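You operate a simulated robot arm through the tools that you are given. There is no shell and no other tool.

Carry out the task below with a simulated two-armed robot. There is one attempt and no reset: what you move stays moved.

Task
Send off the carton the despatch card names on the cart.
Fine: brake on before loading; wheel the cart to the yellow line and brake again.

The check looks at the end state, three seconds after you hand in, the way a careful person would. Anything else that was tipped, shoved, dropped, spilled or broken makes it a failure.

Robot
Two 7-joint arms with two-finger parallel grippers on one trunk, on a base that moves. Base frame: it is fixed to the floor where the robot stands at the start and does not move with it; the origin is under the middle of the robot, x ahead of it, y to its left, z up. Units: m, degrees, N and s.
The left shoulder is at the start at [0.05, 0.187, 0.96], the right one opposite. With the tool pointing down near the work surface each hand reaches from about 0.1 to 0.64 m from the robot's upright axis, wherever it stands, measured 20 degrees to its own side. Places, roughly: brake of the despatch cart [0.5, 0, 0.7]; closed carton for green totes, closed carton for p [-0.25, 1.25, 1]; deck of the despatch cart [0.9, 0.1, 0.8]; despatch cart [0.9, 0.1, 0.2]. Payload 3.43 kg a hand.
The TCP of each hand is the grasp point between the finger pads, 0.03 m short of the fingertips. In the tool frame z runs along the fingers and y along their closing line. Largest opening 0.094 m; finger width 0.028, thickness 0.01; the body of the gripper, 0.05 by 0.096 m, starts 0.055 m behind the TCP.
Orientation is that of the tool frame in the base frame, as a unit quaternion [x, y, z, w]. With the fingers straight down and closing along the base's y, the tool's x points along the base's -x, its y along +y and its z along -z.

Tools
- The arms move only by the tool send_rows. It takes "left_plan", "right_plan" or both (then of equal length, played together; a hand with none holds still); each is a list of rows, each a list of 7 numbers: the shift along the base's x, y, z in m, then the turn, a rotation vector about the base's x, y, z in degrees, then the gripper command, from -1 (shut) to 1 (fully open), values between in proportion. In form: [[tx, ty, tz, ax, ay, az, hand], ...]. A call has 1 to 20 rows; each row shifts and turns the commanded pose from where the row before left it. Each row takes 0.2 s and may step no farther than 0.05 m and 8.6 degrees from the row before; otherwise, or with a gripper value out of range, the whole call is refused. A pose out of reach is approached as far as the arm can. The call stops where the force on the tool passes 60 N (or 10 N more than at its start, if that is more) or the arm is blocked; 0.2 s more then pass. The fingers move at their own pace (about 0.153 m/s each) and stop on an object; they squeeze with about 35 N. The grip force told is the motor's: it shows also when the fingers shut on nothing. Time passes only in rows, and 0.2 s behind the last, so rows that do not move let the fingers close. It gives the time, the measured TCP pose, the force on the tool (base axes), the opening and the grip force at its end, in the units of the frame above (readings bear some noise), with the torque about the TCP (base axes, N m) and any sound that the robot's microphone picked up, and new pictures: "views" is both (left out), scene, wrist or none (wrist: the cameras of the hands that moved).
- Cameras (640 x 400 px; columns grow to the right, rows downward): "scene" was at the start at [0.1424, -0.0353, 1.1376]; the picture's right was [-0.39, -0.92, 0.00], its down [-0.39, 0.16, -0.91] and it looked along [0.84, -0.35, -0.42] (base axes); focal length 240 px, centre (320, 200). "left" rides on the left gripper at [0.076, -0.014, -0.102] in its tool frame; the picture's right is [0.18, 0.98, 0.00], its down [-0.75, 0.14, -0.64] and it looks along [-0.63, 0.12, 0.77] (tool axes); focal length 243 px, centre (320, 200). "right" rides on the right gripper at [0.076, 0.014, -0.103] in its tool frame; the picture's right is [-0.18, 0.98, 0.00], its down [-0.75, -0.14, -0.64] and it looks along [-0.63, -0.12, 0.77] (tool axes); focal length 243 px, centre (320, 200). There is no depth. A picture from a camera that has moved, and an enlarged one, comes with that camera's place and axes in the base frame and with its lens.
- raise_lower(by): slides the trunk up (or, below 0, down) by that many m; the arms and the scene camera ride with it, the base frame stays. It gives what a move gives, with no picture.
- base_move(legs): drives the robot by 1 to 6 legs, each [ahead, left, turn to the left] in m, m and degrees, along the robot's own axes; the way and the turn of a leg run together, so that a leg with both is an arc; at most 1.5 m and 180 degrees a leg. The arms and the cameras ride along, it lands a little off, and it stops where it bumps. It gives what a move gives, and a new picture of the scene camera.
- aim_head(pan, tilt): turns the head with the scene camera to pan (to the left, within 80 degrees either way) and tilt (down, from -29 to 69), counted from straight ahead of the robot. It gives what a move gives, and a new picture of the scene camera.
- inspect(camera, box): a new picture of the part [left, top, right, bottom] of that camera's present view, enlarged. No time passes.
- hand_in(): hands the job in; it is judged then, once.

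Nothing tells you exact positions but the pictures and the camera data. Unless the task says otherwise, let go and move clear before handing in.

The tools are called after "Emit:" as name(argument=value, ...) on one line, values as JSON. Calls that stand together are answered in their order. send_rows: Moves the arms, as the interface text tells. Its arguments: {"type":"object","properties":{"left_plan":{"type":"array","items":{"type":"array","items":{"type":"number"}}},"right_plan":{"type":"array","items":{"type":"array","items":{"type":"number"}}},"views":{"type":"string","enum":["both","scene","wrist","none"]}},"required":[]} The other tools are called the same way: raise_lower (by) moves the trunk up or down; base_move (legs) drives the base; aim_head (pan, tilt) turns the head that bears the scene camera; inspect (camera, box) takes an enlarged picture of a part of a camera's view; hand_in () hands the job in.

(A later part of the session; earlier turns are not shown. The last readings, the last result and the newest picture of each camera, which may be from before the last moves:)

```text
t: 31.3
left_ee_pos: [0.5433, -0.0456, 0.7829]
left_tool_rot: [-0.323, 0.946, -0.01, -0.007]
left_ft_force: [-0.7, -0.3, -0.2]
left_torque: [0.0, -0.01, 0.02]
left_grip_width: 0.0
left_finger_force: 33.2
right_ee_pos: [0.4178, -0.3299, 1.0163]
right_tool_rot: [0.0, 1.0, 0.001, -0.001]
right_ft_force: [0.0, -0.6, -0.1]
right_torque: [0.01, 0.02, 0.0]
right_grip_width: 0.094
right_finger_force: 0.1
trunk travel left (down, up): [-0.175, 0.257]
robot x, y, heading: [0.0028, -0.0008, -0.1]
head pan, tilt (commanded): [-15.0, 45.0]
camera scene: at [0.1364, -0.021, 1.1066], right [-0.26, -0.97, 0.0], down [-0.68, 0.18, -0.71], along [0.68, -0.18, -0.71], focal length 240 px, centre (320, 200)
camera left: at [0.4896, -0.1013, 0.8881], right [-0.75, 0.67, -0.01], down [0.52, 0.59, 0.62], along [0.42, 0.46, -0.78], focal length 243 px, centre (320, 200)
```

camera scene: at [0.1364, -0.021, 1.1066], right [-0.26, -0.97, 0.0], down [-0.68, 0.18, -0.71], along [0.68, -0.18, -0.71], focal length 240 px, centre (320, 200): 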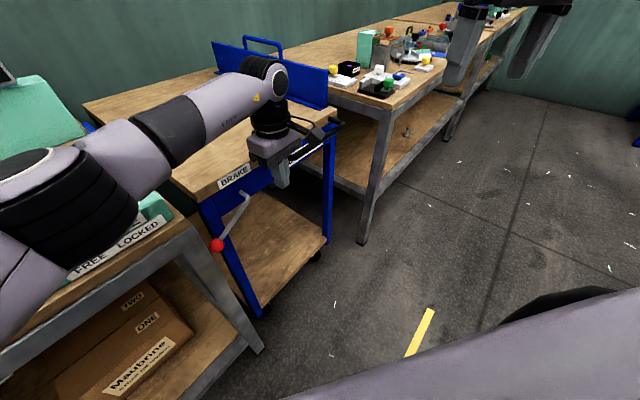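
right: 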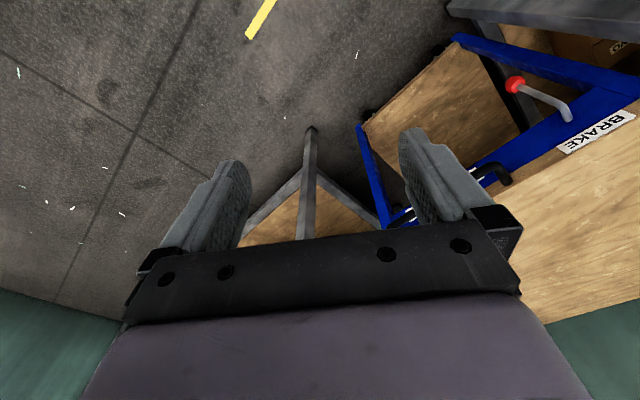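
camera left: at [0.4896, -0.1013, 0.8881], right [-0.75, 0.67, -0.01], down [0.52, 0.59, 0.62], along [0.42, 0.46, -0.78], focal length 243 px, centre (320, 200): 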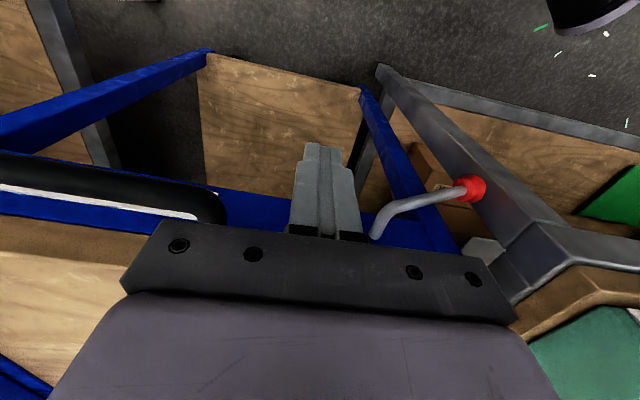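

The hand is free again and reads no force. I'll lift the arm back to its high pose and check that the strap station is undisturbed.

Emit:
send_rows(left_plan=[[-0.0175, 0.0116, 0.0323, 0, 0, 0, -1], [-0.0175, 0.0116, 0.0323, 0, 0, 0, -1], [-0.0175, 0.0116, 0.0323, 0, 0, 0, -1], [-0.0175, 0.0116, 0.0323, 0, 0, 0, -1], [-0.0175, 0.0116, 0.0323, 0, 0, 0, 0], [-0.0175, 0.0116, 0.0323, 0, 0, 0, 1], [-0.0175, 0.0116, 0.0323, 0, 0, 0, 1], [-0.0175, 0.0116, 0.0273, 0, 0, 0, 1]], views="wrist")

Emit:
aim_head(pan=15, tilt=35)

```text
t: 33.1
left_ee_pos: [0.4018, 0.0484, 1.0339]
left_tool_rot: [-0.322, 0.947, -0.01, -0.009]
left_ft_force: [0.3, -0.3, 0.4]
left_torque: [0.0, -0.03, 0.01]
left_grip_width: 0.094
left_finger_force: 0.1
right_ee_pos: [0.4156, -0.3294, 1.0165]
right_tool_rot: [0.001, 1.0, 0.0, 0.0]
right_ft_force: [-0.7, -0.3, 0.3]
right_torque: [-0.01, -0.05, -0.02]
right_grip_width: 0.0943
right_finger_force: 0.1
trunk travel left (down, up): [-0.175, 0.257]
robot x, y, heading: [0.0032, 0.0, -0.3]
head pan, tilt (commanded): [-15.0, 45.0]
camera left: at [0.3508, -0.0084, 1.1392], right [-0.75, 0.67, -0.01], down [0.52, 0.59, 0.62], along [0.42, 0.46, -0.78], focal length 243 px, centre (320, 200)
```

left: 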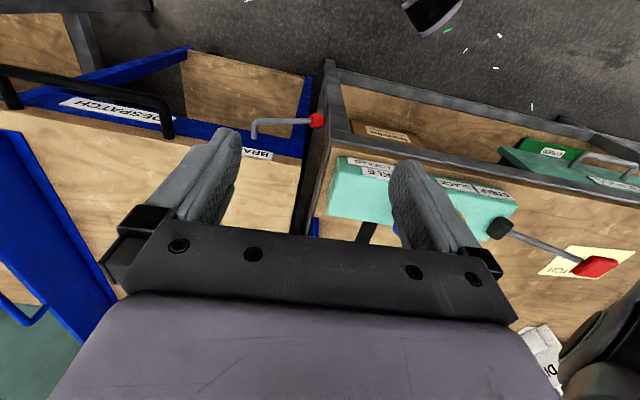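

```text
t: 34.1
left_ee_pos: [0.4037, 0.0471, 1.035]
left_tool_rot: [-0.322, 0.947, -0.011, -0.009]
left_ft_force: [0.8, -0.3, -1.0]
left_torque: [0.01, 0.0, 0.02]
left_grip_width: 0.0941
left_finger_force: 0.0
right_ee_pos: [0.4181, -0.3295, 1.0167]
right_tool_rot: [0.001, 1.0, 0.0, 0.0]
right_ft_force: [-0.9, -1.1, -0.2]
right_torque: [-0.02, -0.01, -0.04]
right_grip_width: 0.0941
right_finger_force: 0.2
trunk travel left (down, up): [-0.175, 0.257]
robot x, y, heading: [0.0012, 0.0021, 0.1]
head pan, tilt (commanded): [15.0, 35.0]
camera scene: at [0.143, 0.0228, 1.1214], right [0.26, -0.97, 0.0], down [-0.55, -0.15, -0.82], along [0.79, 0.21, -0.57], focal length 240 px, centre (320, 200)
```

scene: 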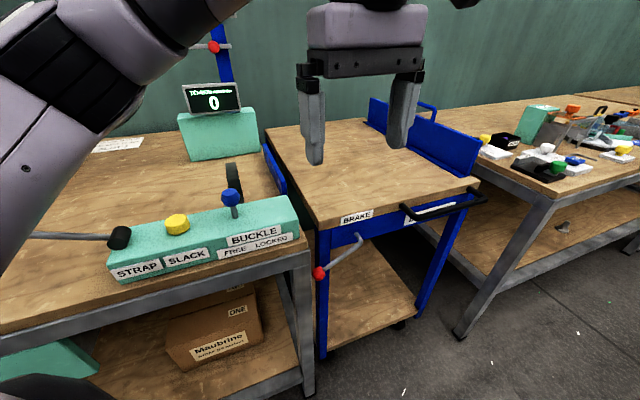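

The strap station looks unchanged (buckle lever upright, display 0), and the cart did not shift under the 19 N push, which suggests it is braked. I'll drive round to face the cart's handle squarely for a proper pull test and a view of the yellow line.

Emit:
base_move(legs=[[-0.05, 0, 0], [0, 0, 37.5], [0, -0.5, 0]])

```text
t: 41.3
left_ee_pos: [0.5514, -0.128, 1.0346]
left_tool_rot: [-0.604, 0.797, -0.013, -0.005]
left_ft_force: [0.3, 0.0, 0.2]
left_torque: [0.01, -0.03, 0.02]
left_grip_width: 0.0942
left_finger_force: 0.1
right_ee_pos: [0.7867, -0.4216, 1.0147]
right_tool_rot: [-0.315, 0.949, 0.0, 0.0]
right_ft_force: [-0.2, -0.1, 0.2]
right_torque: [0.02, 0.02, 0.01]
right_grip_width: 0.094
right_finger_force: 0.0
trunk travel left (down, up): [-0.175, 0.257]
robot x, y, heading: [0.256, -0.4155, 37.0]
head pan, tilt (commanded): [15.0, 35.0]
camera scene: at [0.3572, -0.3035, 1.1214], right [0.79, -0.62, 0.0], down [-0.36, -0.45, -0.82], along [0.51, 0.64, -0.57], focal length 240 px, centre (320, 200)
```

scene: 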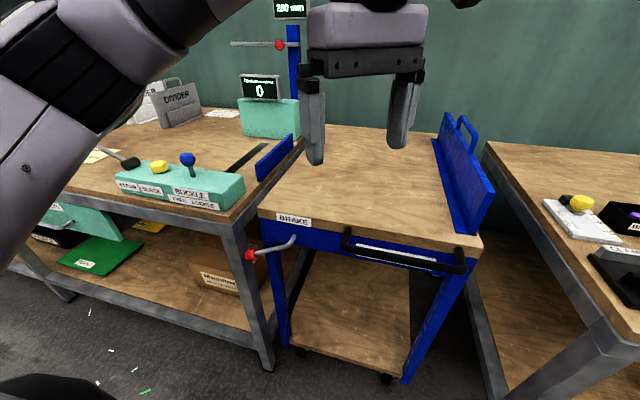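

I now face the cart nearly squarely. I'll centre the head to measure the cart's alignment, then look down for the yellow line.

Emit:
aim_head(pan=0, tilt=40)

Emit:
aim_head(pan=0, tilt=68)

```text
t: 42.1
left_ee_pos: [0.5492, -0.1278, 1.034]
left_tool_rot: [-0.604, 0.797, -0.012, -0.005]
left_ft_force: [0.2, 0.7, -0.3]
left_torque: [0.0, 0.02, 0.01]
left_grip_width: 0.094
left_finger_force: 0.0
right_ee_pos: [0.7879, -0.4212, 1.0157]
right_tool_rot: [-0.316, 0.949, 0.0, 0.0]
right_ft_force: [-0.7, -0.2, 0.0]
right_torque: [0.02, -0.01, -0.01]
right_grip_width: 0.0938
right_finger_force: 0.1
trunk travel left (down, up): [-0.175, 0.257]
robot x, y, heading: [0.2547, -0.4037, 36.6]
head pan, tilt (commanded): [0.0, 40.0]
camera scene: at [0.3708, -0.3217, 1.1139], right [0.6, -0.8, 0.0], down [-0.51, -0.38, -0.77], along [0.61, 0.46, -0.64], focal length 240 px, centre (320, 200)
```

scene: 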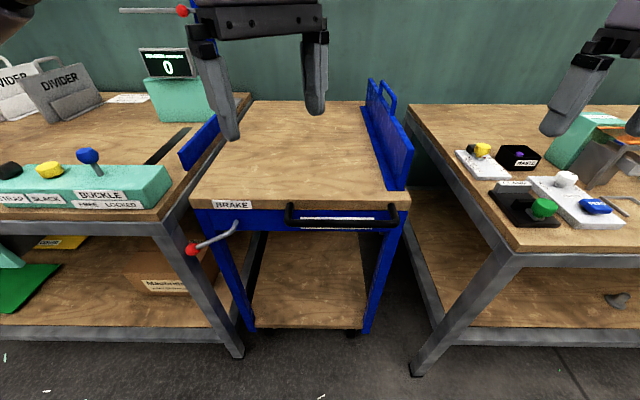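

```text
t: 43.0
left_ee_pos: [0.5511, -0.127, 1.035]
left_tool_rot: [-0.605, 0.796, -0.012, -0.004]
left_ft_force: [-0.1, -0.5, -0.1]
left_torque: [-0.02, -0.02, 0.0]
left_grip_width: 0.0941
left_finger_force: 0.1
right_ee_pos: [0.7869, -0.4217, 1.016]
right_tool_rot: [-0.315, 0.949, 0.0, 0.0]
right_ft_force: [-0.4, -1.2, -0.2]
right_torque: [0.01, -0.01, -0.01]
right_grip_width: 0.0942
right_finger_force: 0.0
trunk travel left (down, up): [-0.175, 0.257]
robot x, y, heading: [0.258, -0.409, 37.0]
head pan, tilt (commanded): [0.0, 68.0]
camera scene: at [0.3483, -0.3385, 1.0785], right [0.6, -0.8, 0.0], down [-0.74, -0.55, -0.38], along [0.3, 0.22, -0.93], focal length 240 px, centre (320, 200)
```

scene: 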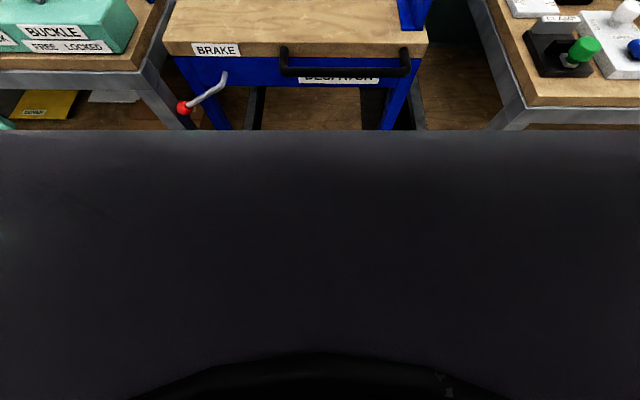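

The view is now nearly face-on. I'll zoom to measure the deck edge, handle and leg positions accurately.

Emit:
aim_head(pan=0, tilt=40)

Emit:
inspect(camera="scene", box=[180, 90, 420, 240])

Emit:
inspect(camera="scene", box=[180, 230, 440, 392])

```text
t: 44.0
left_ee_pos: [0.5506, -0.1287, 1.0345]
left_tool_rot: [-0.605, 0.796, -0.012, -0.004]
left_ft_force: [-0.9, 0.3, 0.1]
left_torque: [0.04, 0.04, 0.03]
left_grip_width: 0.0938
left_finger_force: 0.1
right_ee_pos: [0.7878, -0.4214, 1.016]
right_tool_rot: [-0.315, 0.949, 0.0, 0.0]
right_ft_force: [0.1, -0.2, 0.3]
right_torque: [0.02, -0.01, -0.02]
right_grip_width: 0.0941
right_finger_force: 0.1
trunk travel left (down, up): [-0.175, 0.257]
robot x, y, heading: [0.2555, -0.408, 36.8]
head pan, tilt (commanded): [0.0, 40.0]
camera scene: at [0.3708, -0.3218, 1.1138], right [0.6, -0.8, 0.0], down [-0.52, -0.39, -0.77], along [0.61, 0.46, -0.64], focal length 240 px, centre (320, 200)
```

scene: 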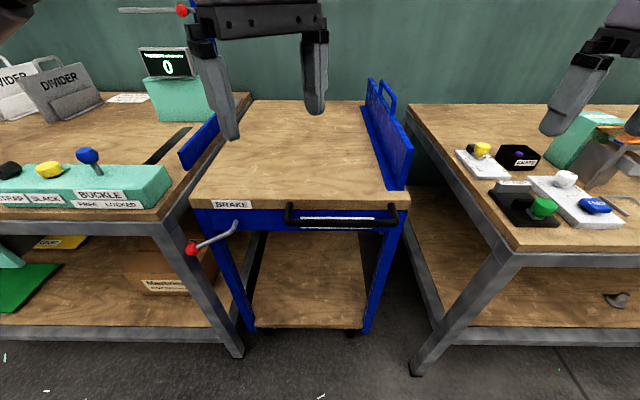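

```text
2.67 times, centred on (300, 165) of scene
camera zoom: at [0.3708, -0.3218, 1.1138], right [0.6, -0.8, 0.0], down [-0.52, -0.39, -0.77], along [0.61, 0.46, -0.64], focal length 641 px, centre (373, 293)
```

zoom: 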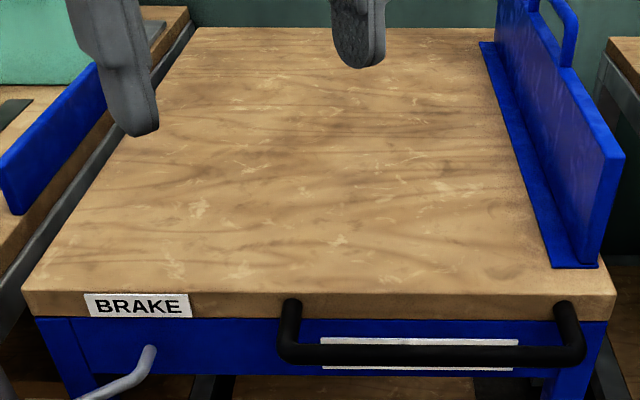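

```text
2.46 times, centred on (310, 311) of scene
camera zoom: at [0.3708, -0.3218, 1.1138], right [0.6, -0.8, 0.0], down [-0.52, -0.39, -0.77], along [0.61, 0.46, -0.64], focal length 592 px, centre (345, -73)
```

zoom: 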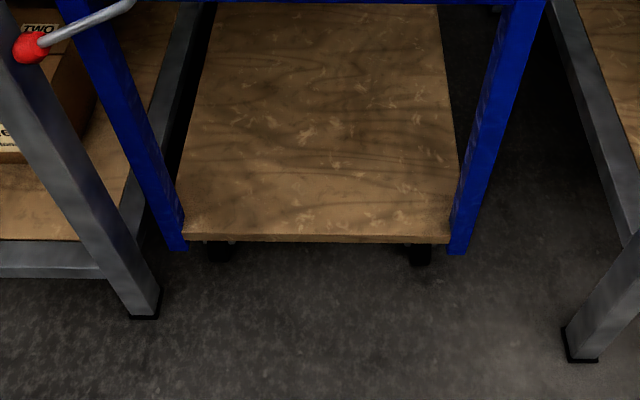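

The cart is square to my heading (36.9°). The deck edge is about 0.375 m ahead of the camera, and the handle bar is at roughly z 0.785, 4–5 cm out from the deck edge. I'll turn both hands to the working orientation and bring the right hand above the bar for a pull test.

Emit:
send_rows(left_plan=[[-0.0056, 0.0075, 0, 0, 0, -7.975, 1], [-0.0056, 0.0075, 0, 0, 0, -7.975, 1], [-0.0056, 0.0075, 0, 0, 0, -7.975, 1], [-0.0056, 0.0075, 0, 0, 0, -7.975, 1], [-0.0056, 0.0075, 0, 0, 0, -7.975, 1], [-0.0056, 0.0075, 0, 0, 0, -7.975, 1], [-0.0056, 0.0075, 0, 0, 0, -7.975, 1], [-0.0056, 0.0075, 0, 0, 0, -7.975, 1], [-0.0056, 0.0075, 0, 0, 0, -7.975, 1], [-0.0056, 0.0075, 0, 0, 0, -7.975, 1], [-0.0056, 0.0075, 0, 0, 0, -7.975, 1], [-0.0056, 0.0075, 0, 0, 0, -7.975, 1], [-0.0056, 0.0075, 0, 0, 0, -7.975, 1], [-0.0056, 0.0075, 0, 0, 0, -7.975, 1], [-0.0056, 0.0075, 0, 0, 0, -7.975, 1], [-0.0056, 0.0075, 0, 0, 0, -7.975, 1]], right_plan=[[-0.008, 0.0166, -0.00725, 0, 0, 5.625, 0], [-0.008, 0.0166, -0.00725, 0, 0, 5.625, 0], [-0.008, 0.0166, -0.00725, 0, 0, 5.625, 0], [-0.008, 0.0166, -0.00725, 0, 0, 5.625, 0], [-0.008, 0.0166, -0.00725, 0, 0, 5.625, 0], [-0.008, 0.0166, -0.00725, 0, 0, 5.625, 0], [-0.008, 0.0166, -0.00725, 0, 0, 5.625, 0], [-0.008, 0.0166, -0.00725, 0, 0, 5.625, 0], [-0.008, 0.0166, -0.00725, 0, 0, 5.625, 0], [-0.008, 0.0166, -0.00725, 0, 0, 5.625, 0], [-0.008, 0.0166, -0.00725, 0, 0, 5.625, 0], [-0.008, 0.0166, -0.00725, 0, 0, 5.625, 0], [-0.008, 0.0166, -0.00725, 0, 0, 5.625, 0], [-0.008, 0.0166, -0.00725, 0, 0, 5.625, 0], [-0.008, 0.0166, -0.00725, 0, 0, 5.625, 0], [-0.008, 0.0166, -0.00725, 0, 0, 5.625, 0]])

```text
t: 47.4
left_ee_pos: [0.4087, -0.1336, 0.9837]
left_tool_rot: [0.447, 0.895, -0.001, -0.012]
left_ft_force: [-0.3, 0.2, -0.1]
left_torque: [0.01, 0.01, 0.04]
left_grip_width: 0.094
left_finger_force: 0.1
left hand out of reach, approached as far as the arm can: row 12, 13, 14, 15, 16
right_ee_pos: [0.5581, -0.268, 0.9022]
right_tool_rot: [0.894, -0.449, -0.001, -0.001]
right_ft_force: [-0.4, 0.2, -1.0]
right_torque: [0.03, 0.03, -0.01]
right_grip_width: 0.0468
right_finger_force: 0.0
right hand out of reach, approached as far as the arm can: row 11, 12, 13, 14, 15, 16
trunk travel left (down, up): [-0.175, 0.257]
robot x, y, heading: [0.2554, -0.4102, 36.7]
head pan, tilt (commanded): [0.0, 40.0]
camera scene: at [0.3708, -0.3217, 1.1139], right [0.6, -0.8, 0.0], down [-0.52, -0.38, -0.77], along [0.61, 0.46, -0.64], focal length 240 px, centre (320, 200)
camera right: at [0.5917, -0.3382, 1.0062], right [-0.9, -0.44, 0.0], down [-0.34, 0.69, 0.64], along [-0.28, 0.58, -0.77], focal length 243 px, centre (320, 200)
camera left: at [0.352, -0.0834, 1.0884], right [0.67, 0.74, -0.01], down [0.58, -0.52, 0.62], along [0.46, -0.43, -0.78], focal length 243 px, centre (320, 200)
```

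scene: 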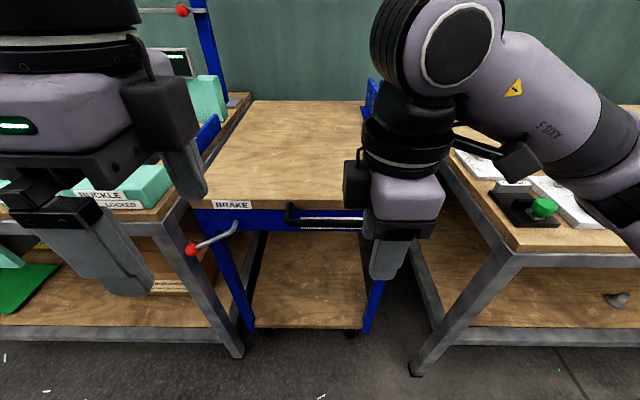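
right: 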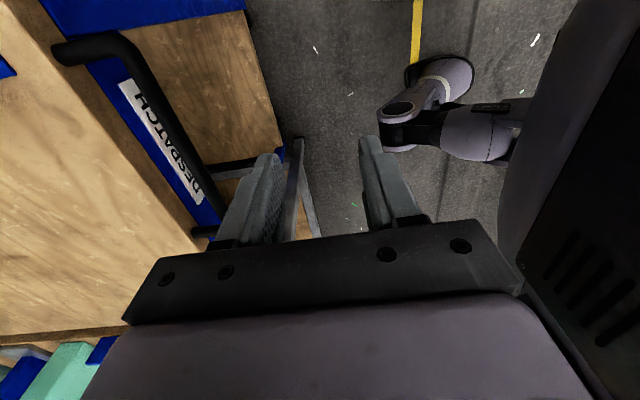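
left: 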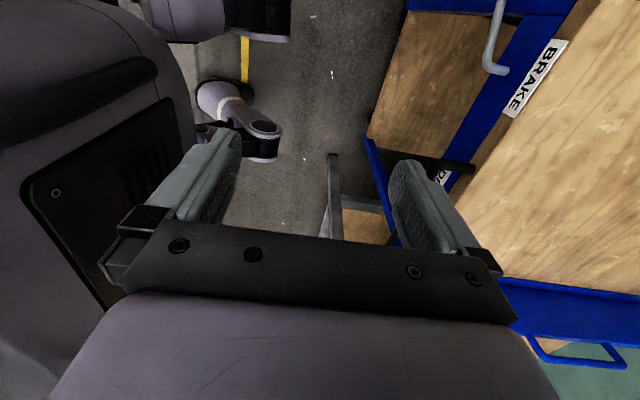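

With the tool's x-axis pointing outward the arms run out of reach. I'll rotate both hands back through zero and see whether the opposite yaw is reachable.

Emit:
send_rows(left_plan=[[0, 0, 0, 0, 0, 8.2, 1], [0, 0, 0, 0, 0, 8.2, 1], [0, 0, 0, 0, 0, 8.2, 1], [0, 0, 0, 0, 0, 8.2, 1], [0, 0, 0, 0, 0, 8.2, 1], [0, 0, 0, 0, 0, 8.2, 1], [0, 0, 0, 0, 0, 8.2, 1], [0, 0, 0, 0, 0, 8.2, 1], [0, 0, 0, 0, 0, 8.2, 1], [0, 0, 0, 0, 0, 8.2, 1], [0, 0, 0, 0, 0, 8.0, 1]], right_plan=[[0, 0, 0, 0, 0, -8.2, 0], [0, 0, 0, 0, 0, -8.2, 0], [0, 0, 0, 0, 0, -8.2, 0], [0, 0, 0, 0, 0, -8.2, 0], [0, 0, 0, 0, 0, -8.2, 0], [0, 0, 0, 0, 0, -8.2, 0], [0, 0, 0, 0, 0, -8.2, 0], [0, 0, 0, 0, 0, -8.2, 0], [0, 0, 0, 0, 0, -8.2, 0], [0, 0, 0, 0, 0, -8.2, 0], [0, 0, 0, 0, 0, -8.0, 0]])

```text
t: 49.8
left_ee_pos: [0.4104, -0.1308, 0.9845]
left_tool_rot: [-0.318, 0.948, -0.011, -0.008]
left_ft_force: [0.8, -0.7, 0.4]
left_torque: [0.02, 0.0, 0.0]
left_grip_width: 0.0938
left_finger_force: 0.0
right_ee_pos: [0.5565, -0.2687, 0.9032]
right_tool_rot: [-0.313, 0.95, -0.001, 0.0]
right_ft_force: [0.0, 0.3, 0.0]
right_torque: [0.0, -0.03, 0.03]
right_grip_width: 0.0472
right_finger_force: 0.1
trunk travel left (down, up): [-0.175, 0.257]
robot x, y, heading: [0.2595, -0.4064, 36.8]
head pan, tilt (commanded): [0.0, 40.0]
camera scene: at [0.3708, -0.3217, 1.1139], right [0.6, -0.8, 0.0], down [-0.52, -0.38, -0.77], along [0.61, 0.46, -0.64], focal length 240 px, centre (320, 200)
camera right: at [0.4869, -0.3032, 1.0065], right [-0.44, 0.9, 0.0], down [0.69, 0.33, 0.64], along [0.58, 0.28, -0.77], focal length 243 px, centre (320, 200)
camera left: at [0.3565, -0.1887, 1.0878], right [-0.74, 0.67, -0.01], down [0.52, 0.58, 0.62], along [0.42, 0.46, -0.78], focal length 243 px, centre (320, 200)
```

scene: 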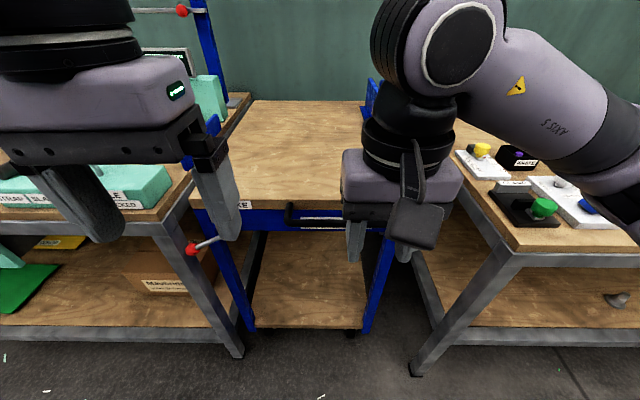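
right: 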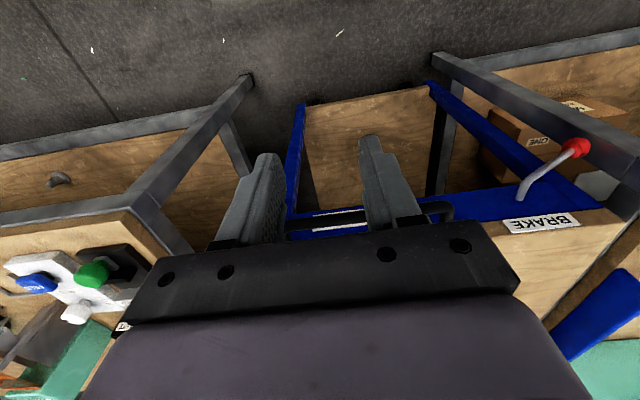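
left: 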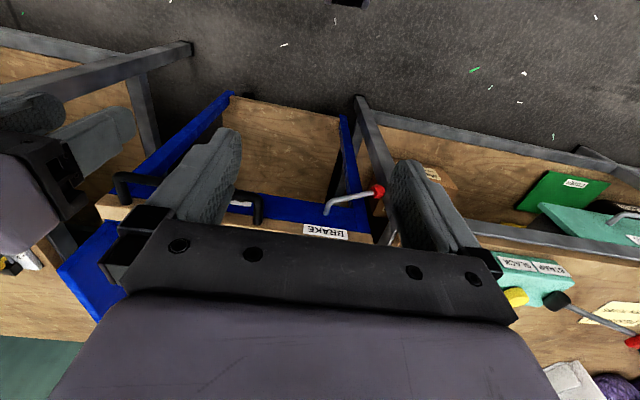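

Both hands are back at zero yaw. I'll move the right hand over the bar and rotate it inward (the other way) to see if that is within reach.

Emit:
send_rows(right_plan=[[0.0205, 0.0226, 0, 0, 0, 0, 0], [0.0205, 0.0226, 0, 0, 0, 0, 0], [0.0205, 0.0226, 0, 0, 0, 0, 0], [0.0205, 0.0226, 0, 0, 0, 0, 0], [0.0205, 0.0226, 0, 0, 0, 0, 0], [0, 0, 0, 0, 0, -8.2, 0], [0, 0, 0, 0, 0, -8.2, 0], [0, 0, 0, 0, 0, -8.2, 0], [0, 0, 0, 0, 0, -8.2, 0], [0, 0, 0, 0, 0, -8.2, 0], [0, 0, 0, 0, 0, -8.2, 0], [0, 0, 0, 0, 0, -8.2, 0], [0, 0, 0, 0, 0, -8.2, 0], [0, 0, 0, 0, 0, -8.2, 0], [0, 0, 0, 0, 0, -8.2, 0], [0, 0, 0, 0, 0, -8.0, 0]])

```text
t: 53.1
left_ee_pos: [0.4087, -0.132, 0.9833]
left_tool_rot: [-0.316, 0.949, -0.01, -0.009]
left_ft_force: [0.2, -0.2, -0.7]
left_torque: [0.01, -0.01, 0.06]
left_grip_width: 0.0939
left_finger_force: 0.1
right_ee_pos: [0.6589, -0.156, 0.9024]
right_tool_rot: [0.45, 0.893, 0.0, 0.0]
right_ft_force: [0.1, -0.1, 0.7]
right_torque: [-0.02, -0.01, -0.02]
right_grip_width: 0.0472
right_finger_force: 0.1
trunk travel left (down, up): [-0.175, 0.257]
robot x, y, heading: [0.2609, -0.4084, 36.7]
head pan, tilt (commanded): [0.0, 40.0]
camera scene: at [0.3708, -0.3217, 1.1139], right [0.6, -0.8, 0.0], down [-0.52, -0.38, -0.77], along [0.61, 0.46, -0.64], focal length 240 px, centre (320, 200)
camera right: at [0.6252, -0.0865, 1.0058], right [0.9, 0.44, 0.0], down [0.34, -0.69, 0.64], along [0.28, -0.58, -0.77], focal length 243 px, centre (320, 200)
```

scene: 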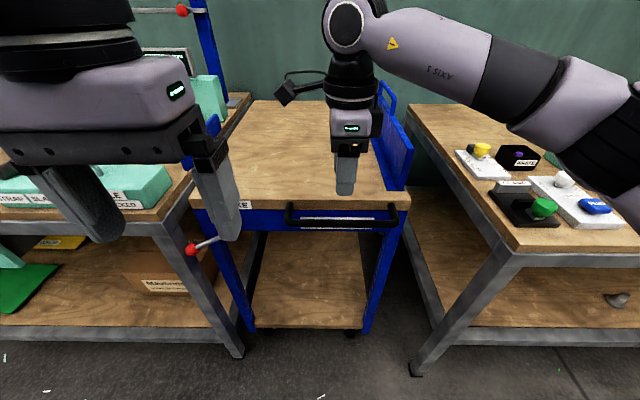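
right: 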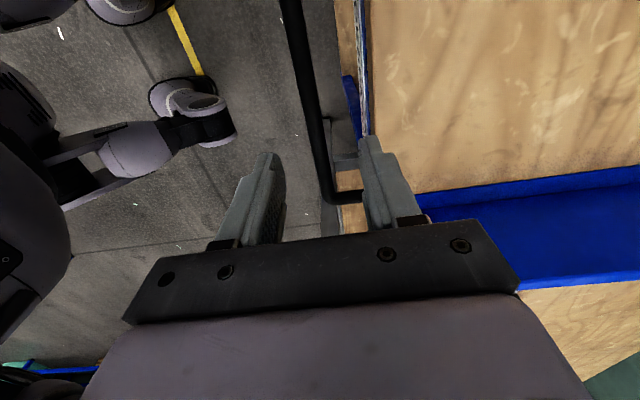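

The inward yaw is reachable, and the bar sits between the fingers (bar at u≈0.426, about 4.5 cm from the deck edge). I'll descend and grip the bar, then pull gently.

Emit:
send_rows(right_plan=[[-0.006, -0.0045, -0.029, 0, 0, 0, 0], [0, 0, -0.029, 0, 0, 0, 0], [0, 0, -0.029, 0, 0, 0, 0], [0, 0, -0.028, 0, 0, 0, 0], [0, 0, 0, 0, 0, 0, -1], [0, 0, 0, 0, 0, 0, -1], [0, 0, 0, 0, 0, 0, -1]])

```text
t: 54.8
left_ee_pos: [0.4098, -0.1322, 0.9834]
left_tool_rot: [-0.316, 0.949, -0.01, -0.008]
left_ft_force: [-0.3, 0.4, 0.2]
left_torque: [-0.01, 0.0, -0.05]
left_grip_width: 0.0942
left_finger_force: 0.1
right_ee_pos: [0.6526, -0.1599, 0.7861]
right_tool_rot: [0.449, 0.893, -0.001, 0.0]
right_ft_force: [0.2, 1.9, -2.6]
right_torque: [0.1, -0.01, -0.84]
right_grip_width: 0.0203
right_finger_force: 44.9
trunk travel left (down, up): [-0.175, 0.257]
robot x, y, heading: [0.2571, -0.4091, 36.7]
head pan, tilt (commanded): [0.0, 40.0]
camera scene: at [0.3709, -0.3215, 1.1138], right [0.6, -0.8, 0.0], down [-0.52, -0.38, -0.77], along [0.61, 0.46, -0.64], focal length 240 px, centre (320, 200)
camera right: at [0.6188, -0.0908, 0.8903], right [0.9, 0.44, 0.0], down [0.34, -0.69, 0.64], along [0.28, -0.58, -0.77], focal length 243 px, centre (320, 200)
```

scene: 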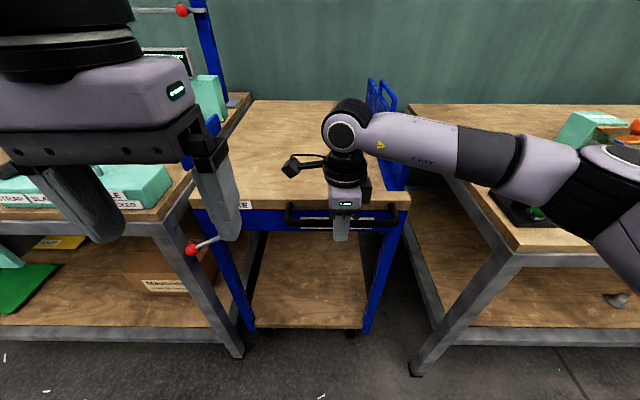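
right: 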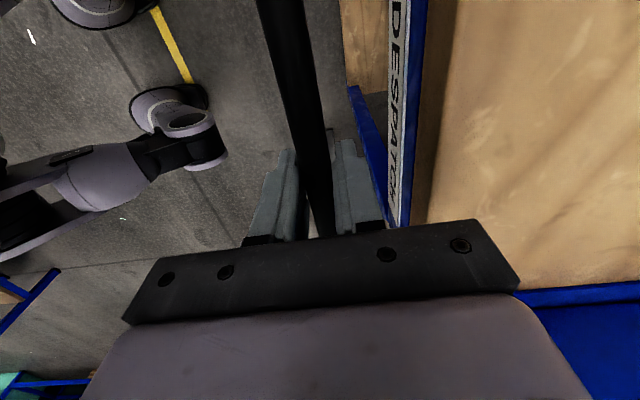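

The bar is gripped (2 cm thick). I'll now pull gently toward me by about 1.5 cm and read the force.

Emit:
send_rows(right_plan=[[-0.004, -0.003, 0, 0, 0, 0, -1], [-0.004, -0.003, 0, 0, 0, 0, -1], [-0.004, -0.003, 0, 0, 0, 0, -1]])

```text
t: 55.5
left_ee_pos: [0.41, -0.1308, 0.9822]
left_tool_rot: [-0.318, 0.948, -0.011, -0.01]
left_ft_force: [-0.1, 0.0, 0.0]
left_torque: [0.0, 0.04, -0.03]
left_grip_width: 0.0938
left_finger_force: 0.0
right_ee_pos: [0.6532, -0.1603, 0.7873]
right_tool_rot: [0.455, 0.891, 0.011, 0.003]
right_ft_force: [7.1, 15.9, -14.1]
right_torque: [0.09, -0.2, 0.01]
right_grip_width: 0.0205
right_finger_force: 44.6
trunk travel left (down, up): [-0.175, 0.257]
robot x, y, heading: [0.26, -0.4111, 37.1]
head pan, tilt (commanded): [0.0, 40.0]
stopped in row 3 (right hand): the force on the tool passed its limit at 65 N (the readings are from after the stop); the commanded pose is now the measured one
camera scene: at [0.3726, -0.3189, 1.1132], right [0.6, -0.8, 0.0], down [-0.52, -0.39, -0.76], along [0.61, 0.46, -0.64], focal length 240 px, centre (320, 200)
camera right: at [0.6176, -0.0924, 0.891], right [0.9, 0.43, 0.02], down [0.32, -0.7, 0.64], along [0.29, -0.57, -0.77], focal length 243 px, centre (320, 200)
```

scene: 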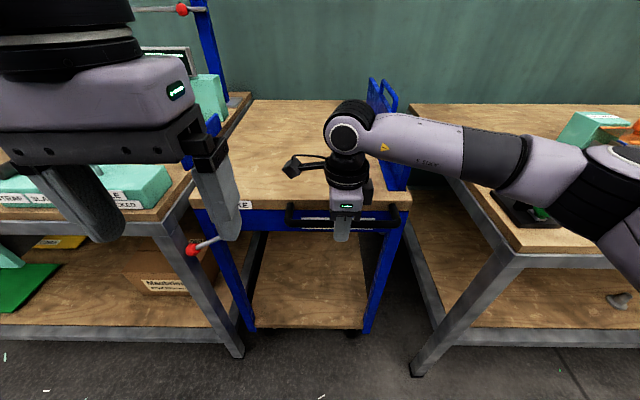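
right: 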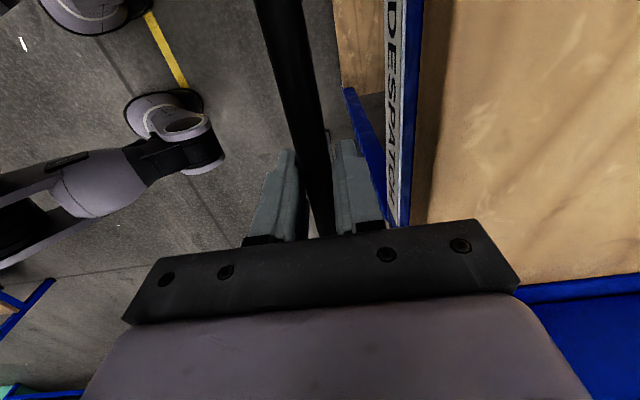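

The cart resisted 65 N without moving, so the lever-left position is "brake on". I'll release the bar, lift the hand and retract, then go for the carton.

Emit:
send_rows(right_plan=[[0, 0, 0, 0, 0, 0, 0], [0, 0, 0, 0, 0, 0, 0], [0, 0, 0.03, 0, 0, 0, 0], [0, 0, 0.04, 0, 0, 0, 0], [0, 0, 0.04, 0, 0, 0, 0.5], [0, 0, 0.04, 0, 0, 0, 1], [-0.02, -0.025, 0.03, 0, 0, 0, 1], [-0.02, -0.025, 0.03, 0, 0, 0, 1], [-0.02, -0.035, 0.02, 0, 0, 0, 1], [-0.02, -0.035, 0.02, 0, 0, 0, 1]], views="scene")

Emit:
aim_head(pan=70, tilt=20)

```text
t: 57.7
left_ee_pos: [0.4095, -0.1317, 0.9823]
left_tool_rot: [-0.318, 0.948, -0.009, -0.008]
left_ft_force: [0.7, 0.7, 0.4]
left_torque: [0.04, 0.01, 0.0]
left_grip_width: 0.0941
left_finger_force: 0.1
right_ee_pos: [0.57, -0.2845, 1.0415]
right_tool_rot: [0.454, 0.891, 0.011, 0.003]
right_ft_force: [0.3, -0.2, -1.0]
right_torque: [0.03, 0.01, -0.02]
right_grip_width: 0.0938
right_finger_force: 0.0
trunk travel left (down, up): [-0.175, 0.257]
robot x, y, heading: [0.2563, -0.4038, 36.8]
head pan, tilt (commanded): [0.0, 40.0]
camera scene: at [0.3712, -0.3211, 1.1139], right [0.6, -0.8, 0.0], down [-0.51, -0.39, -0.77], along [0.61, 0.46, -0.64], focal length 240 px, centre (320, 200)
```

scene: 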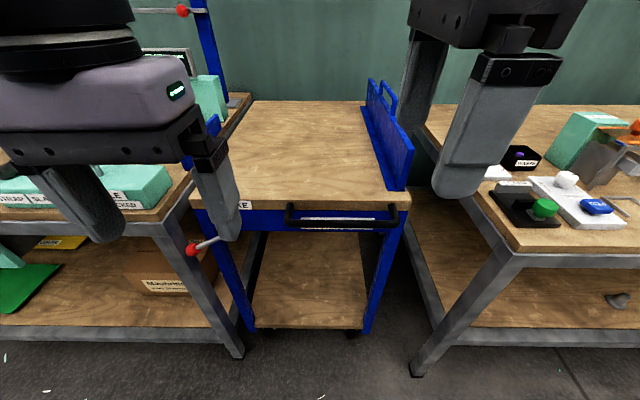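

```text
t: 59.1
left_ee_pos: [0.4097, -0.1327, 0.9836]
left_tool_rot: [-0.318, 0.948, -0.01, -0.009]
left_ft_force: [0.7, -0.6, 0.0]
left_torque: [-0.01, 0.03, 0.0]
left_grip_width: 0.094
left_finger_force: 0.1
right_ee_pos: [0.5709, -0.2829, 1.0409]
right_tool_rot: [0.453, 0.891, 0.012, 0.004]
right_ft_force: [0.5, 0.5, 0.6]
right_torque: [0.04, 0.03, -0.01]
right_grip_width: 0.0939
right_finger_force: 0.1
trunk travel left (down, up): [-0.175, 0.257]
robot x, y, heading: [0.2579, -0.4071, 36.9]
head pan, tilt (commanded): [70.0, 20.0]
camera scene: at [0.2764, -0.2827, 1.1453], right [0.96, 0.29, 0.0], down [0.1, -0.33, -0.94], along [-0.27, 0.9, -0.34], focal length 240 px, centre (320, 200)
```

scene: 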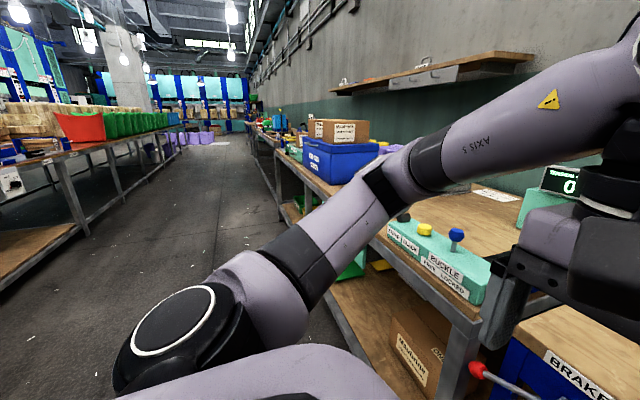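

The case with the cartons is further left along the bench, and the aisle is clear. I'll drive left along the bench, keeping my heading square to it, with a small set-back.

Emit:
base_move(legs=[[-0.08, 0, 0], [0, 1.25, 0]])

Emit:
aim_head(pan=25, tilt=25)

```text
t: 70.9
left_ee_pos: [-0.4105, 0.8123, 0.9829]
left_tool_rot: [-0.325, 0.946, -0.011, -0.008]
left_ft_force: [0.1, 0.4, -0.2]
left_torque: [-0.01, 0.01, 0.0]
left_grip_width: 0.0938
left_finger_force: 0.0
right_ee_pos: [-0.2474, 0.6645, 1.0413]
right_tool_rot: [0.445, 0.895, 0.012, 0.005]
right_ft_force: [0.3, 0.2, 0.1]
right_torque: [-0.03, -0.02, 0.0]
right_grip_width: 0.0941
right_finger_force: 0.0
trunk travel left (down, up): [-0.175, 0.257]
robot x, y, heading: [-0.5582, 0.5328, 37.6]
head pan, tilt (commanded): [70.0, 20.0]
camera scene: at [-0.542, 0.6597, 1.1453], right [0.95, 0.3, 0.0], down [0.1, -0.33, -0.94], along [-0.29, 0.9, -0.34], focal length 240 px, centre (320, 200)
```

scene: 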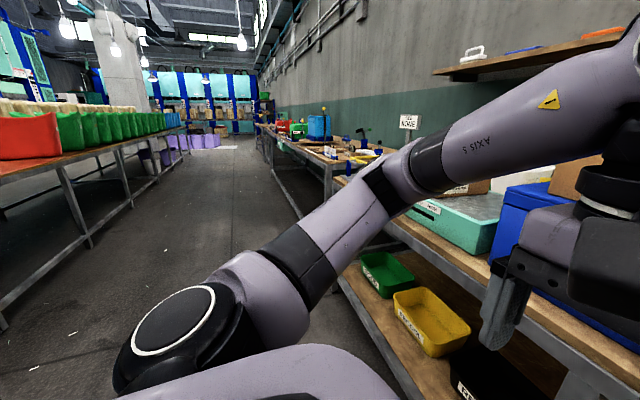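

```text
t: 72.0
left_ee_pos: [-0.411, 0.8123, 0.9835]
left_tool_rot: [-0.325, 0.946, -0.011, -0.009]
left_ft_force: [-0.2, -0.5, -0.2]
left_torque: [-0.03, -0.01, 0.02]
left_grip_width: 0.0942
left_finger_force: 0.1
right_ee_pos: [-0.2474, 0.6629, 1.0413]
right_tool_rot: [0.446, 0.895, 0.011, 0.004]
right_ft_force: [-0.5, -0.8, 0.2]
right_torque: [-0.01, 0.01, 0.02]
right_grip_width: 0.0939
right_finger_force: 0.1
trunk travel left (down, up): [-0.175, 0.257]
robot x, y, heading: [-0.5581, 0.5329, 37.8]
head pan, tilt (commanded): [25.0, 25.0]
camera scene: at [-0.4715, 0.6529, 1.1372], right [0.89, -0.46, 0.0], down [-0.19, -0.38, -0.91], along [0.41, 0.81, -0.42], focal length 240 px, centre (320, 200)
```

scene: 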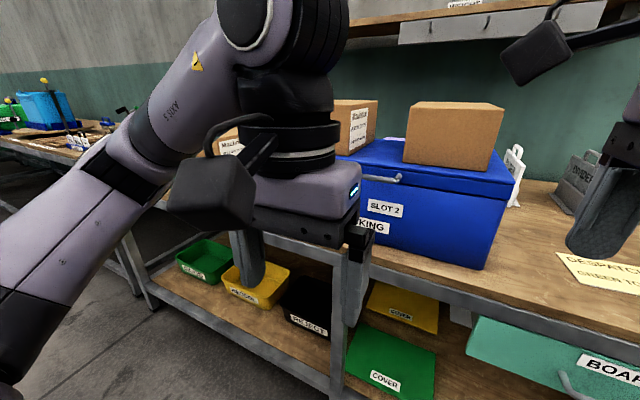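

I can now see the two cartons on the blue packing case and the despatch card on the bench to the right. I'll look straight at the cards and read them in full.

Emit:
aim_head(pan=-10, tilt=30)

Emit:
inspect(camera="scene", box=[220, 180, 460, 330])

Emit:
inspect(camera="right", box=[0, 0, 640, 400])

```text
t: 73.0
left_ee_pos: [-0.4106, 0.8127, 0.9828]
left_tool_rot: [-0.325, 0.946, -0.011, -0.009]
left_ft_force: [1.2, 0.1, -0.3]
left_torque: [-0.01, 0.02, -0.01]
left_grip_width: 0.0942
left_finger_force: 0.1
right_ee_pos: [-0.2481, 0.6628, 1.0417]
right_tool_rot: [0.446, 0.895, 0.012, 0.004]
right_ft_force: [0.6, 0.0, 0.3]
right_torque: [0.02, -0.03, 0.01]
right_grip_width: 0.0938
right_finger_force: 0.1
trunk travel left (down, up): [-0.175, 0.257]
robot x, y, heading: [-0.5566, 0.5372, 37.6]
head pan, tilt (commanded): [-10.0, 30.0]
camera scene: at [-0.4337, 0.6131, 1.1292], right [0.47, -0.88, 0.0], down [-0.44, -0.23, -0.87], along [0.77, 0.4, -0.5], focal length 240 px, centre (320, 200)
```

scene: 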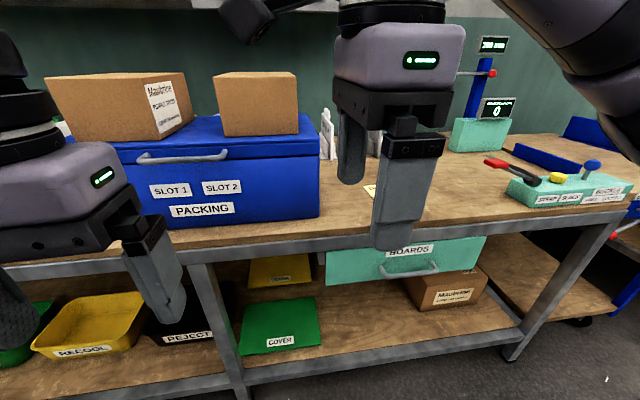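

```text
2.67 times, centred on (340, 255) of scene
camera zoom: at [-0.4337, 0.6131, 1.1292], right [0.47, -0.88, 0.0], down [-0.44, -0.23, -0.87], along [0.77, 0.4, -0.5], focal length 641 px, centre (267, 53)
```

zoom: 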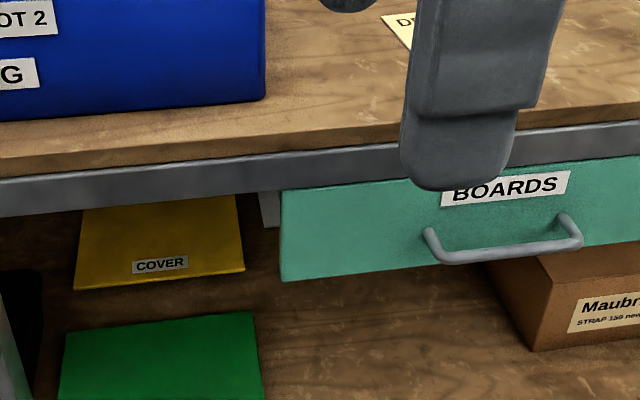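

```text
1.00 times, centred on (320, 200) of right (not enlarged: the box is as wide or as high as the picture)
camera zoom: at [-0.2837, 0.7306, 1.145], right [0.9, 0.44, 0.02], down [0.33, -0.7, 0.64], along [0.3, -0.56, -0.77], focal length 243 px, centre (320, 200)
```

zoom: 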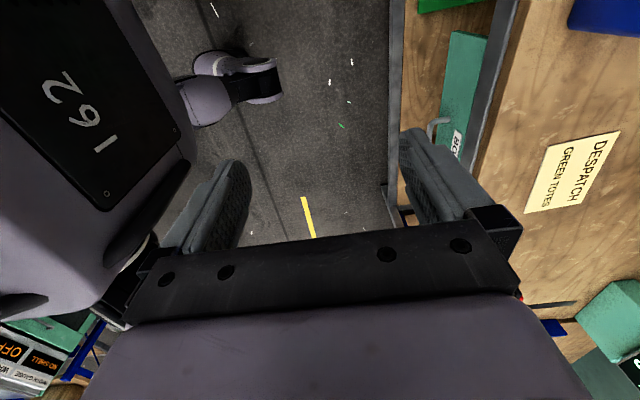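

The card reads "DESPATCH – GREEN TOTES", so it's the right-hand carton on the case, and the line's left end is visible too (centred on the cart). I'll raise the trunk for reach over the case and take a better look.

Emit:
raise_lower(by=0.24)

Emit:
aim_head(pan=0, tilt=35)

```text
t: 75.5
left_ee_pos: [-0.4106, 0.8124, 1.2228]
left_tool_rot: [-0.324, 0.946, -0.01, -0.009]
left_ft_force: [0.6, -0.3, 0.1]
left_torque: [0.0, -0.01, 0.01]
left_grip_width: 0.094
left_finger_force: 0.0
right_ee_pos: [-0.2476, 0.6628, 1.2811]
right_tool_rot: [0.446, 0.895, 0.012, 0.004]
right_ft_force: [0.3, 0.8, 0.1]
right_torque: [-0.02, -0.01, -0.02]
right_grip_width: 0.0938
right_finger_force: 0.1
trunk travel left (down, up): [-0.415, 0.017]
robot x, y, heading: [-0.5579, 0.5325, 37.8]
head pan, tilt (commanded): [-10.0, 30.0]
```

```text
t: 76.2
left_ee_pos: [-0.411, 0.8133, 1.2224]
left_tool_rot: [-0.325, 0.946, -0.011, -0.008]
left_ft_force: [0.1, 0.6, 0.3]
left_torque: [-0.01, -0.02, 0.01]
left_grip_width: 0.0938
left_finger_force: 0.0
right_ee_pos: [-0.2473, 0.6626, 1.2808]
right_tool_rot: [0.446, 0.895, 0.011, 0.003]
right_ft_force: [-0.5, 0.0, -0.2]
right_torque: [0.02, -0.03, -0.01]
right_grip_width: 0.094
right_finger_force: 0.1
trunk travel left (down, up): [-0.415, 0.017]
robot x, y, heading: [-0.558, 0.5349, 37.5]
head pan, tilt (commanded): [0.0, 35.0]
camera scene: at [-0.444, 0.6248, 1.3614], right [0.61, -0.79, 0.0], down [-0.45, -0.35, -0.82], along [0.65, 0.5, -0.57], focal length 240 px, centre (320, 200)
```

scene: 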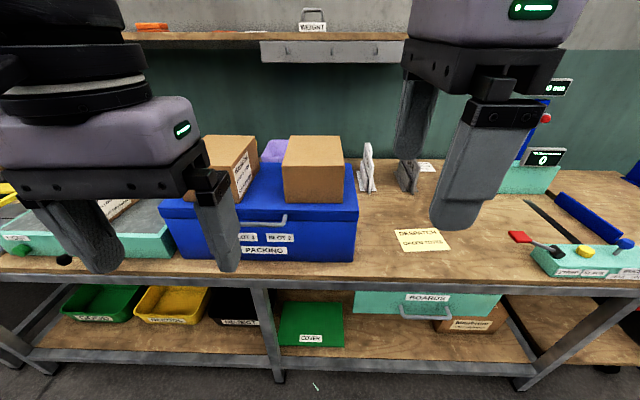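

From higher up I see the two cartons on the case's lid. I'll zoom in to measure them.

Emit:
inspect(camera="scene", box=[190, 115, 390, 240])

Emit:
inspect(camera="left", box=[0, 0, 640, 400])

```text
3.20 times, centred on (290, 178) of scene
camera zoom: at [-0.444, 0.6248, 1.3614], right [0.61, -0.79, 0.0], down [-0.45, -0.35, -0.82], along [0.65, 0.5, -0.57], focal length 769 px, centre (416, 272)
```

zoom: 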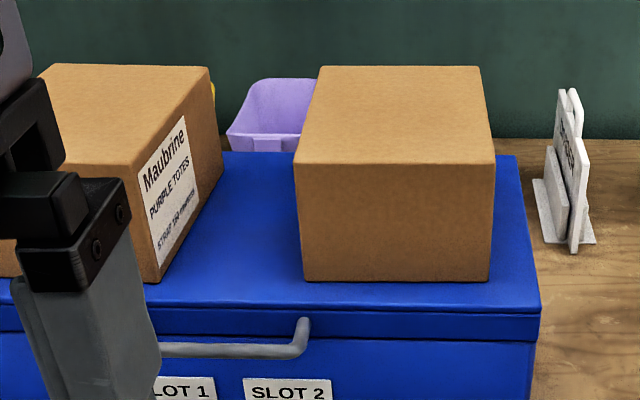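

```text
1.00 times, centred on (320, 200) of left (not enlarged: the box is as wide or as high as the picture)
camera zoom: at [-0.4631, 0.7558, 1.3278], right [-0.75, 0.66, -0.01], down [0.51, 0.59, 0.62], along [0.42, 0.46, -0.78], focal length 243 px, centre (320, 200)
```

zoom: 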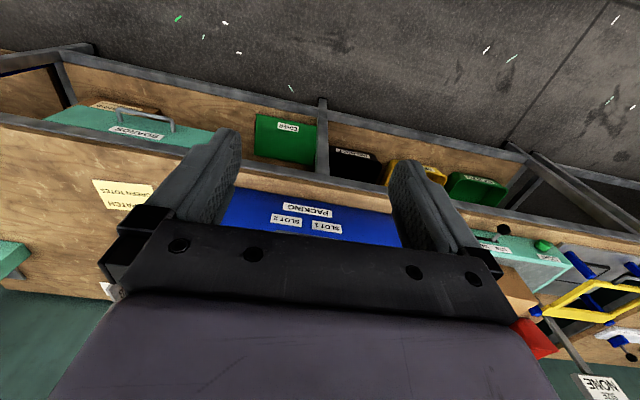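

The left carton is PURPLE TOTES, so the right one (about 15 cm wide, 20 cm deep, 10.5 cm tall, lid at z≈1.00) is the green-totes carton. It's too wide for one gripper, so I'll squeeze it between both hands. First I'll check clearance between my base and the bench.

Emit:
aim_head(pan=0, tilt=69)

Emit:
inspect(camera="right", box=[0, 0, 640, 400])

```text
t: 77.2
left_ee_pos: [-0.4111, 0.812, 1.2234]
left_tool_rot: [-0.325, 0.946, -0.01, -0.008]
left_ft_force: [-0.7, -0.3, 0.4]
left_torque: [-0.02, -0.01, 0.02]
left_grip_width: 0.0941
left_finger_force: 0.0
right_ee_pos: [-0.2471, 0.6628, 1.2817]
right_tool_rot: [0.447, 0.895, 0.012, 0.004]
right_ft_force: [1.1, 0.2, -0.1]
right_torque: [0.0, -0.01, -0.01]
right_grip_width: 0.0939
right_finger_force: 0.2
trunk travel left (down, up): [-0.415, 0.017]
robot x, y, heading: [-0.5576, 0.536, 37.8]
head pan, tilt (commanded): [0.0, 68.8]
camera scene: at [-0.4694, 0.6052, 1.3178], right [0.61, -0.79, 0.0], down [-0.74, -0.57, -0.36], along [0.29, 0.22, -0.93], focal length 240 px, centre (320, 200)
```

scene: 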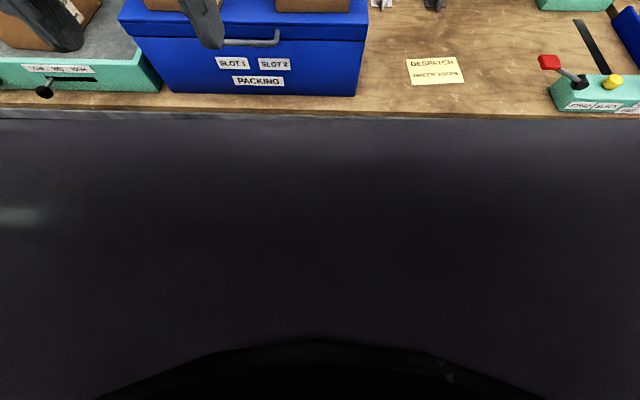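

```text
1.00 times, centred on (320, 200) of right (not enlarged: the box is as wide or as high as the picture)
camera zoom: at [-0.2837, 0.7306, 1.385], right [0.9, 0.44, 0.02], down [0.33, -0.7, 0.64], along [0.3, -0.56, -0.77], focal length 243 px, centre (320, 200)
```

zoom: 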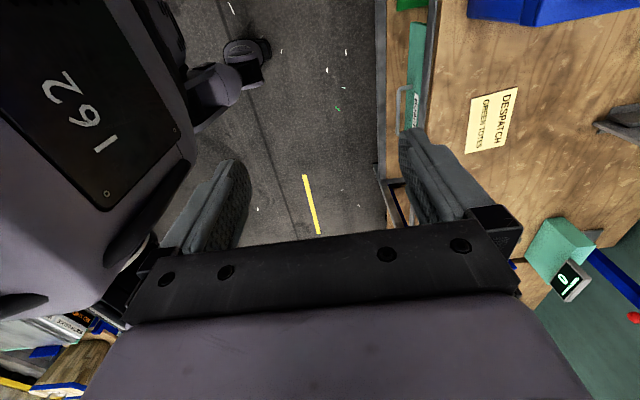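

The chest and wheels leave plenty of room. I'll move 0.18 m ahead and 1.5 cm left to centre on the carton, then view it again.

Emit:
base_move(legs=[[0.18, 0.015, 0]])

Emit:
aim_head(pan=0, tilt=40)

Emit:
inspect(camera="scene", box=[180, 80, 420, 230])

```text
t: 78.7
left_ee_pos: [-0.2785, 0.9327, 1.2236]
left_tool_rot: [-0.325, 0.946, -0.011, -0.008]
left_ft_force: [-0.2, -0.4, 0.0]
left_torque: [0.01, -0.03, 0.02]
left_grip_width: 0.094
left_finger_force: 0.1
right_ee_pos: [-0.1153, 0.7836, 1.2819]
right_tool_rot: [0.447, 0.894, 0.011, 0.005]
right_ft_force: [0.7, 0.5, 0.0]
right_torque: [0.0, 0.01, -0.02]
right_grip_width: 0.0942
right_finger_force: 0.2
trunk travel left (down, up): [-0.415, 0.017]
robot x, y, heading: [-0.426, 0.6532, 37.7]
head pan, tilt (commanded): [0.0, 68.8]
camera scene: at [-0.3372, 0.7259, 1.3176], right [0.61, -0.79, 0.0], down [-0.74, -0.57, -0.36], along [0.29, 0.22, -0.93], focal length 240 px, centre (320, 200)
```

scene: 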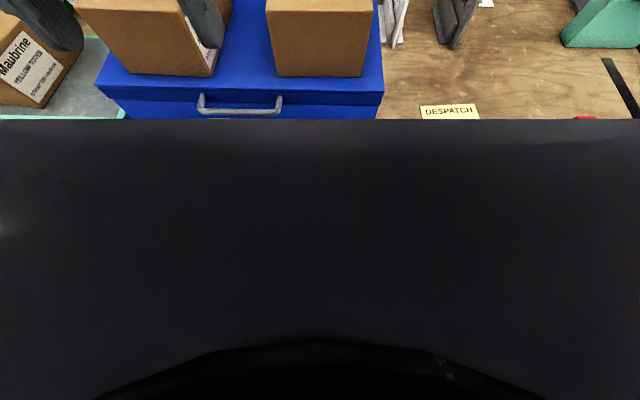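

```text
t: 79.6
left_ee_pos: [-0.2799, 0.9311, 1.2228]
left_tool_rot: [-0.324, 0.946, -0.01, -0.008]
left_ft_force: [0.6, -0.2, 0.1]
left_torque: [0.0, 0.03, 0.02]
left_grip_width: 0.0943
left_finger_force: 0.1
right_ee_pos: [-0.1159, 0.7828, 1.281]
right_tool_rot: [0.447, 0.895, 0.012, 0.003]
right_ft_force: [0.0, 0.0, 0.7]
right_torque: [0.03, -0.02, 0.0]
right_grip_width: 0.0938
right_finger_force: 0.1
trunk travel left (down, up): [-0.415, 0.017]
robot x, y, heading: [-0.4295, 0.6559, 37.7]
head pan, tilt (commanded): [0.0, 40.0]
camera scene: at [-0.3147, 0.7432, 1.3538], right [0.61, -0.79, 0.0], down [-0.51, -0.39, -0.77], along [0.61, 0.47, -0.64], focal length 240 px, centre (320, 200)
```

scene: 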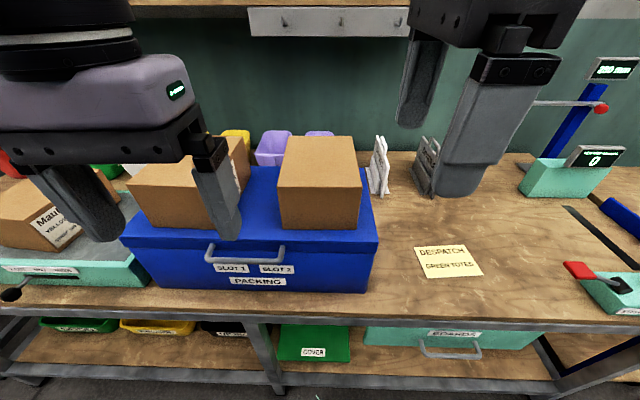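

```text
2.67 times, centred on (300, 155) of scene
camera zoom: at [-0.3147, 0.7432, 1.3538], right [0.61, -0.79, 0.0], down [-0.51, -0.39, -0.77], along [0.61, 0.47, -0.64], focal length 641 px, centre (373, 320)
```

zoom: 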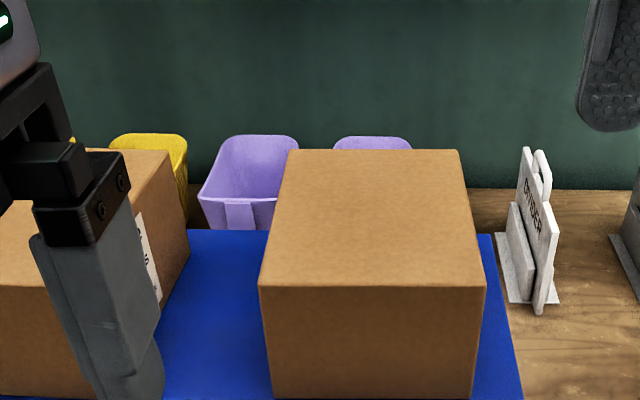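

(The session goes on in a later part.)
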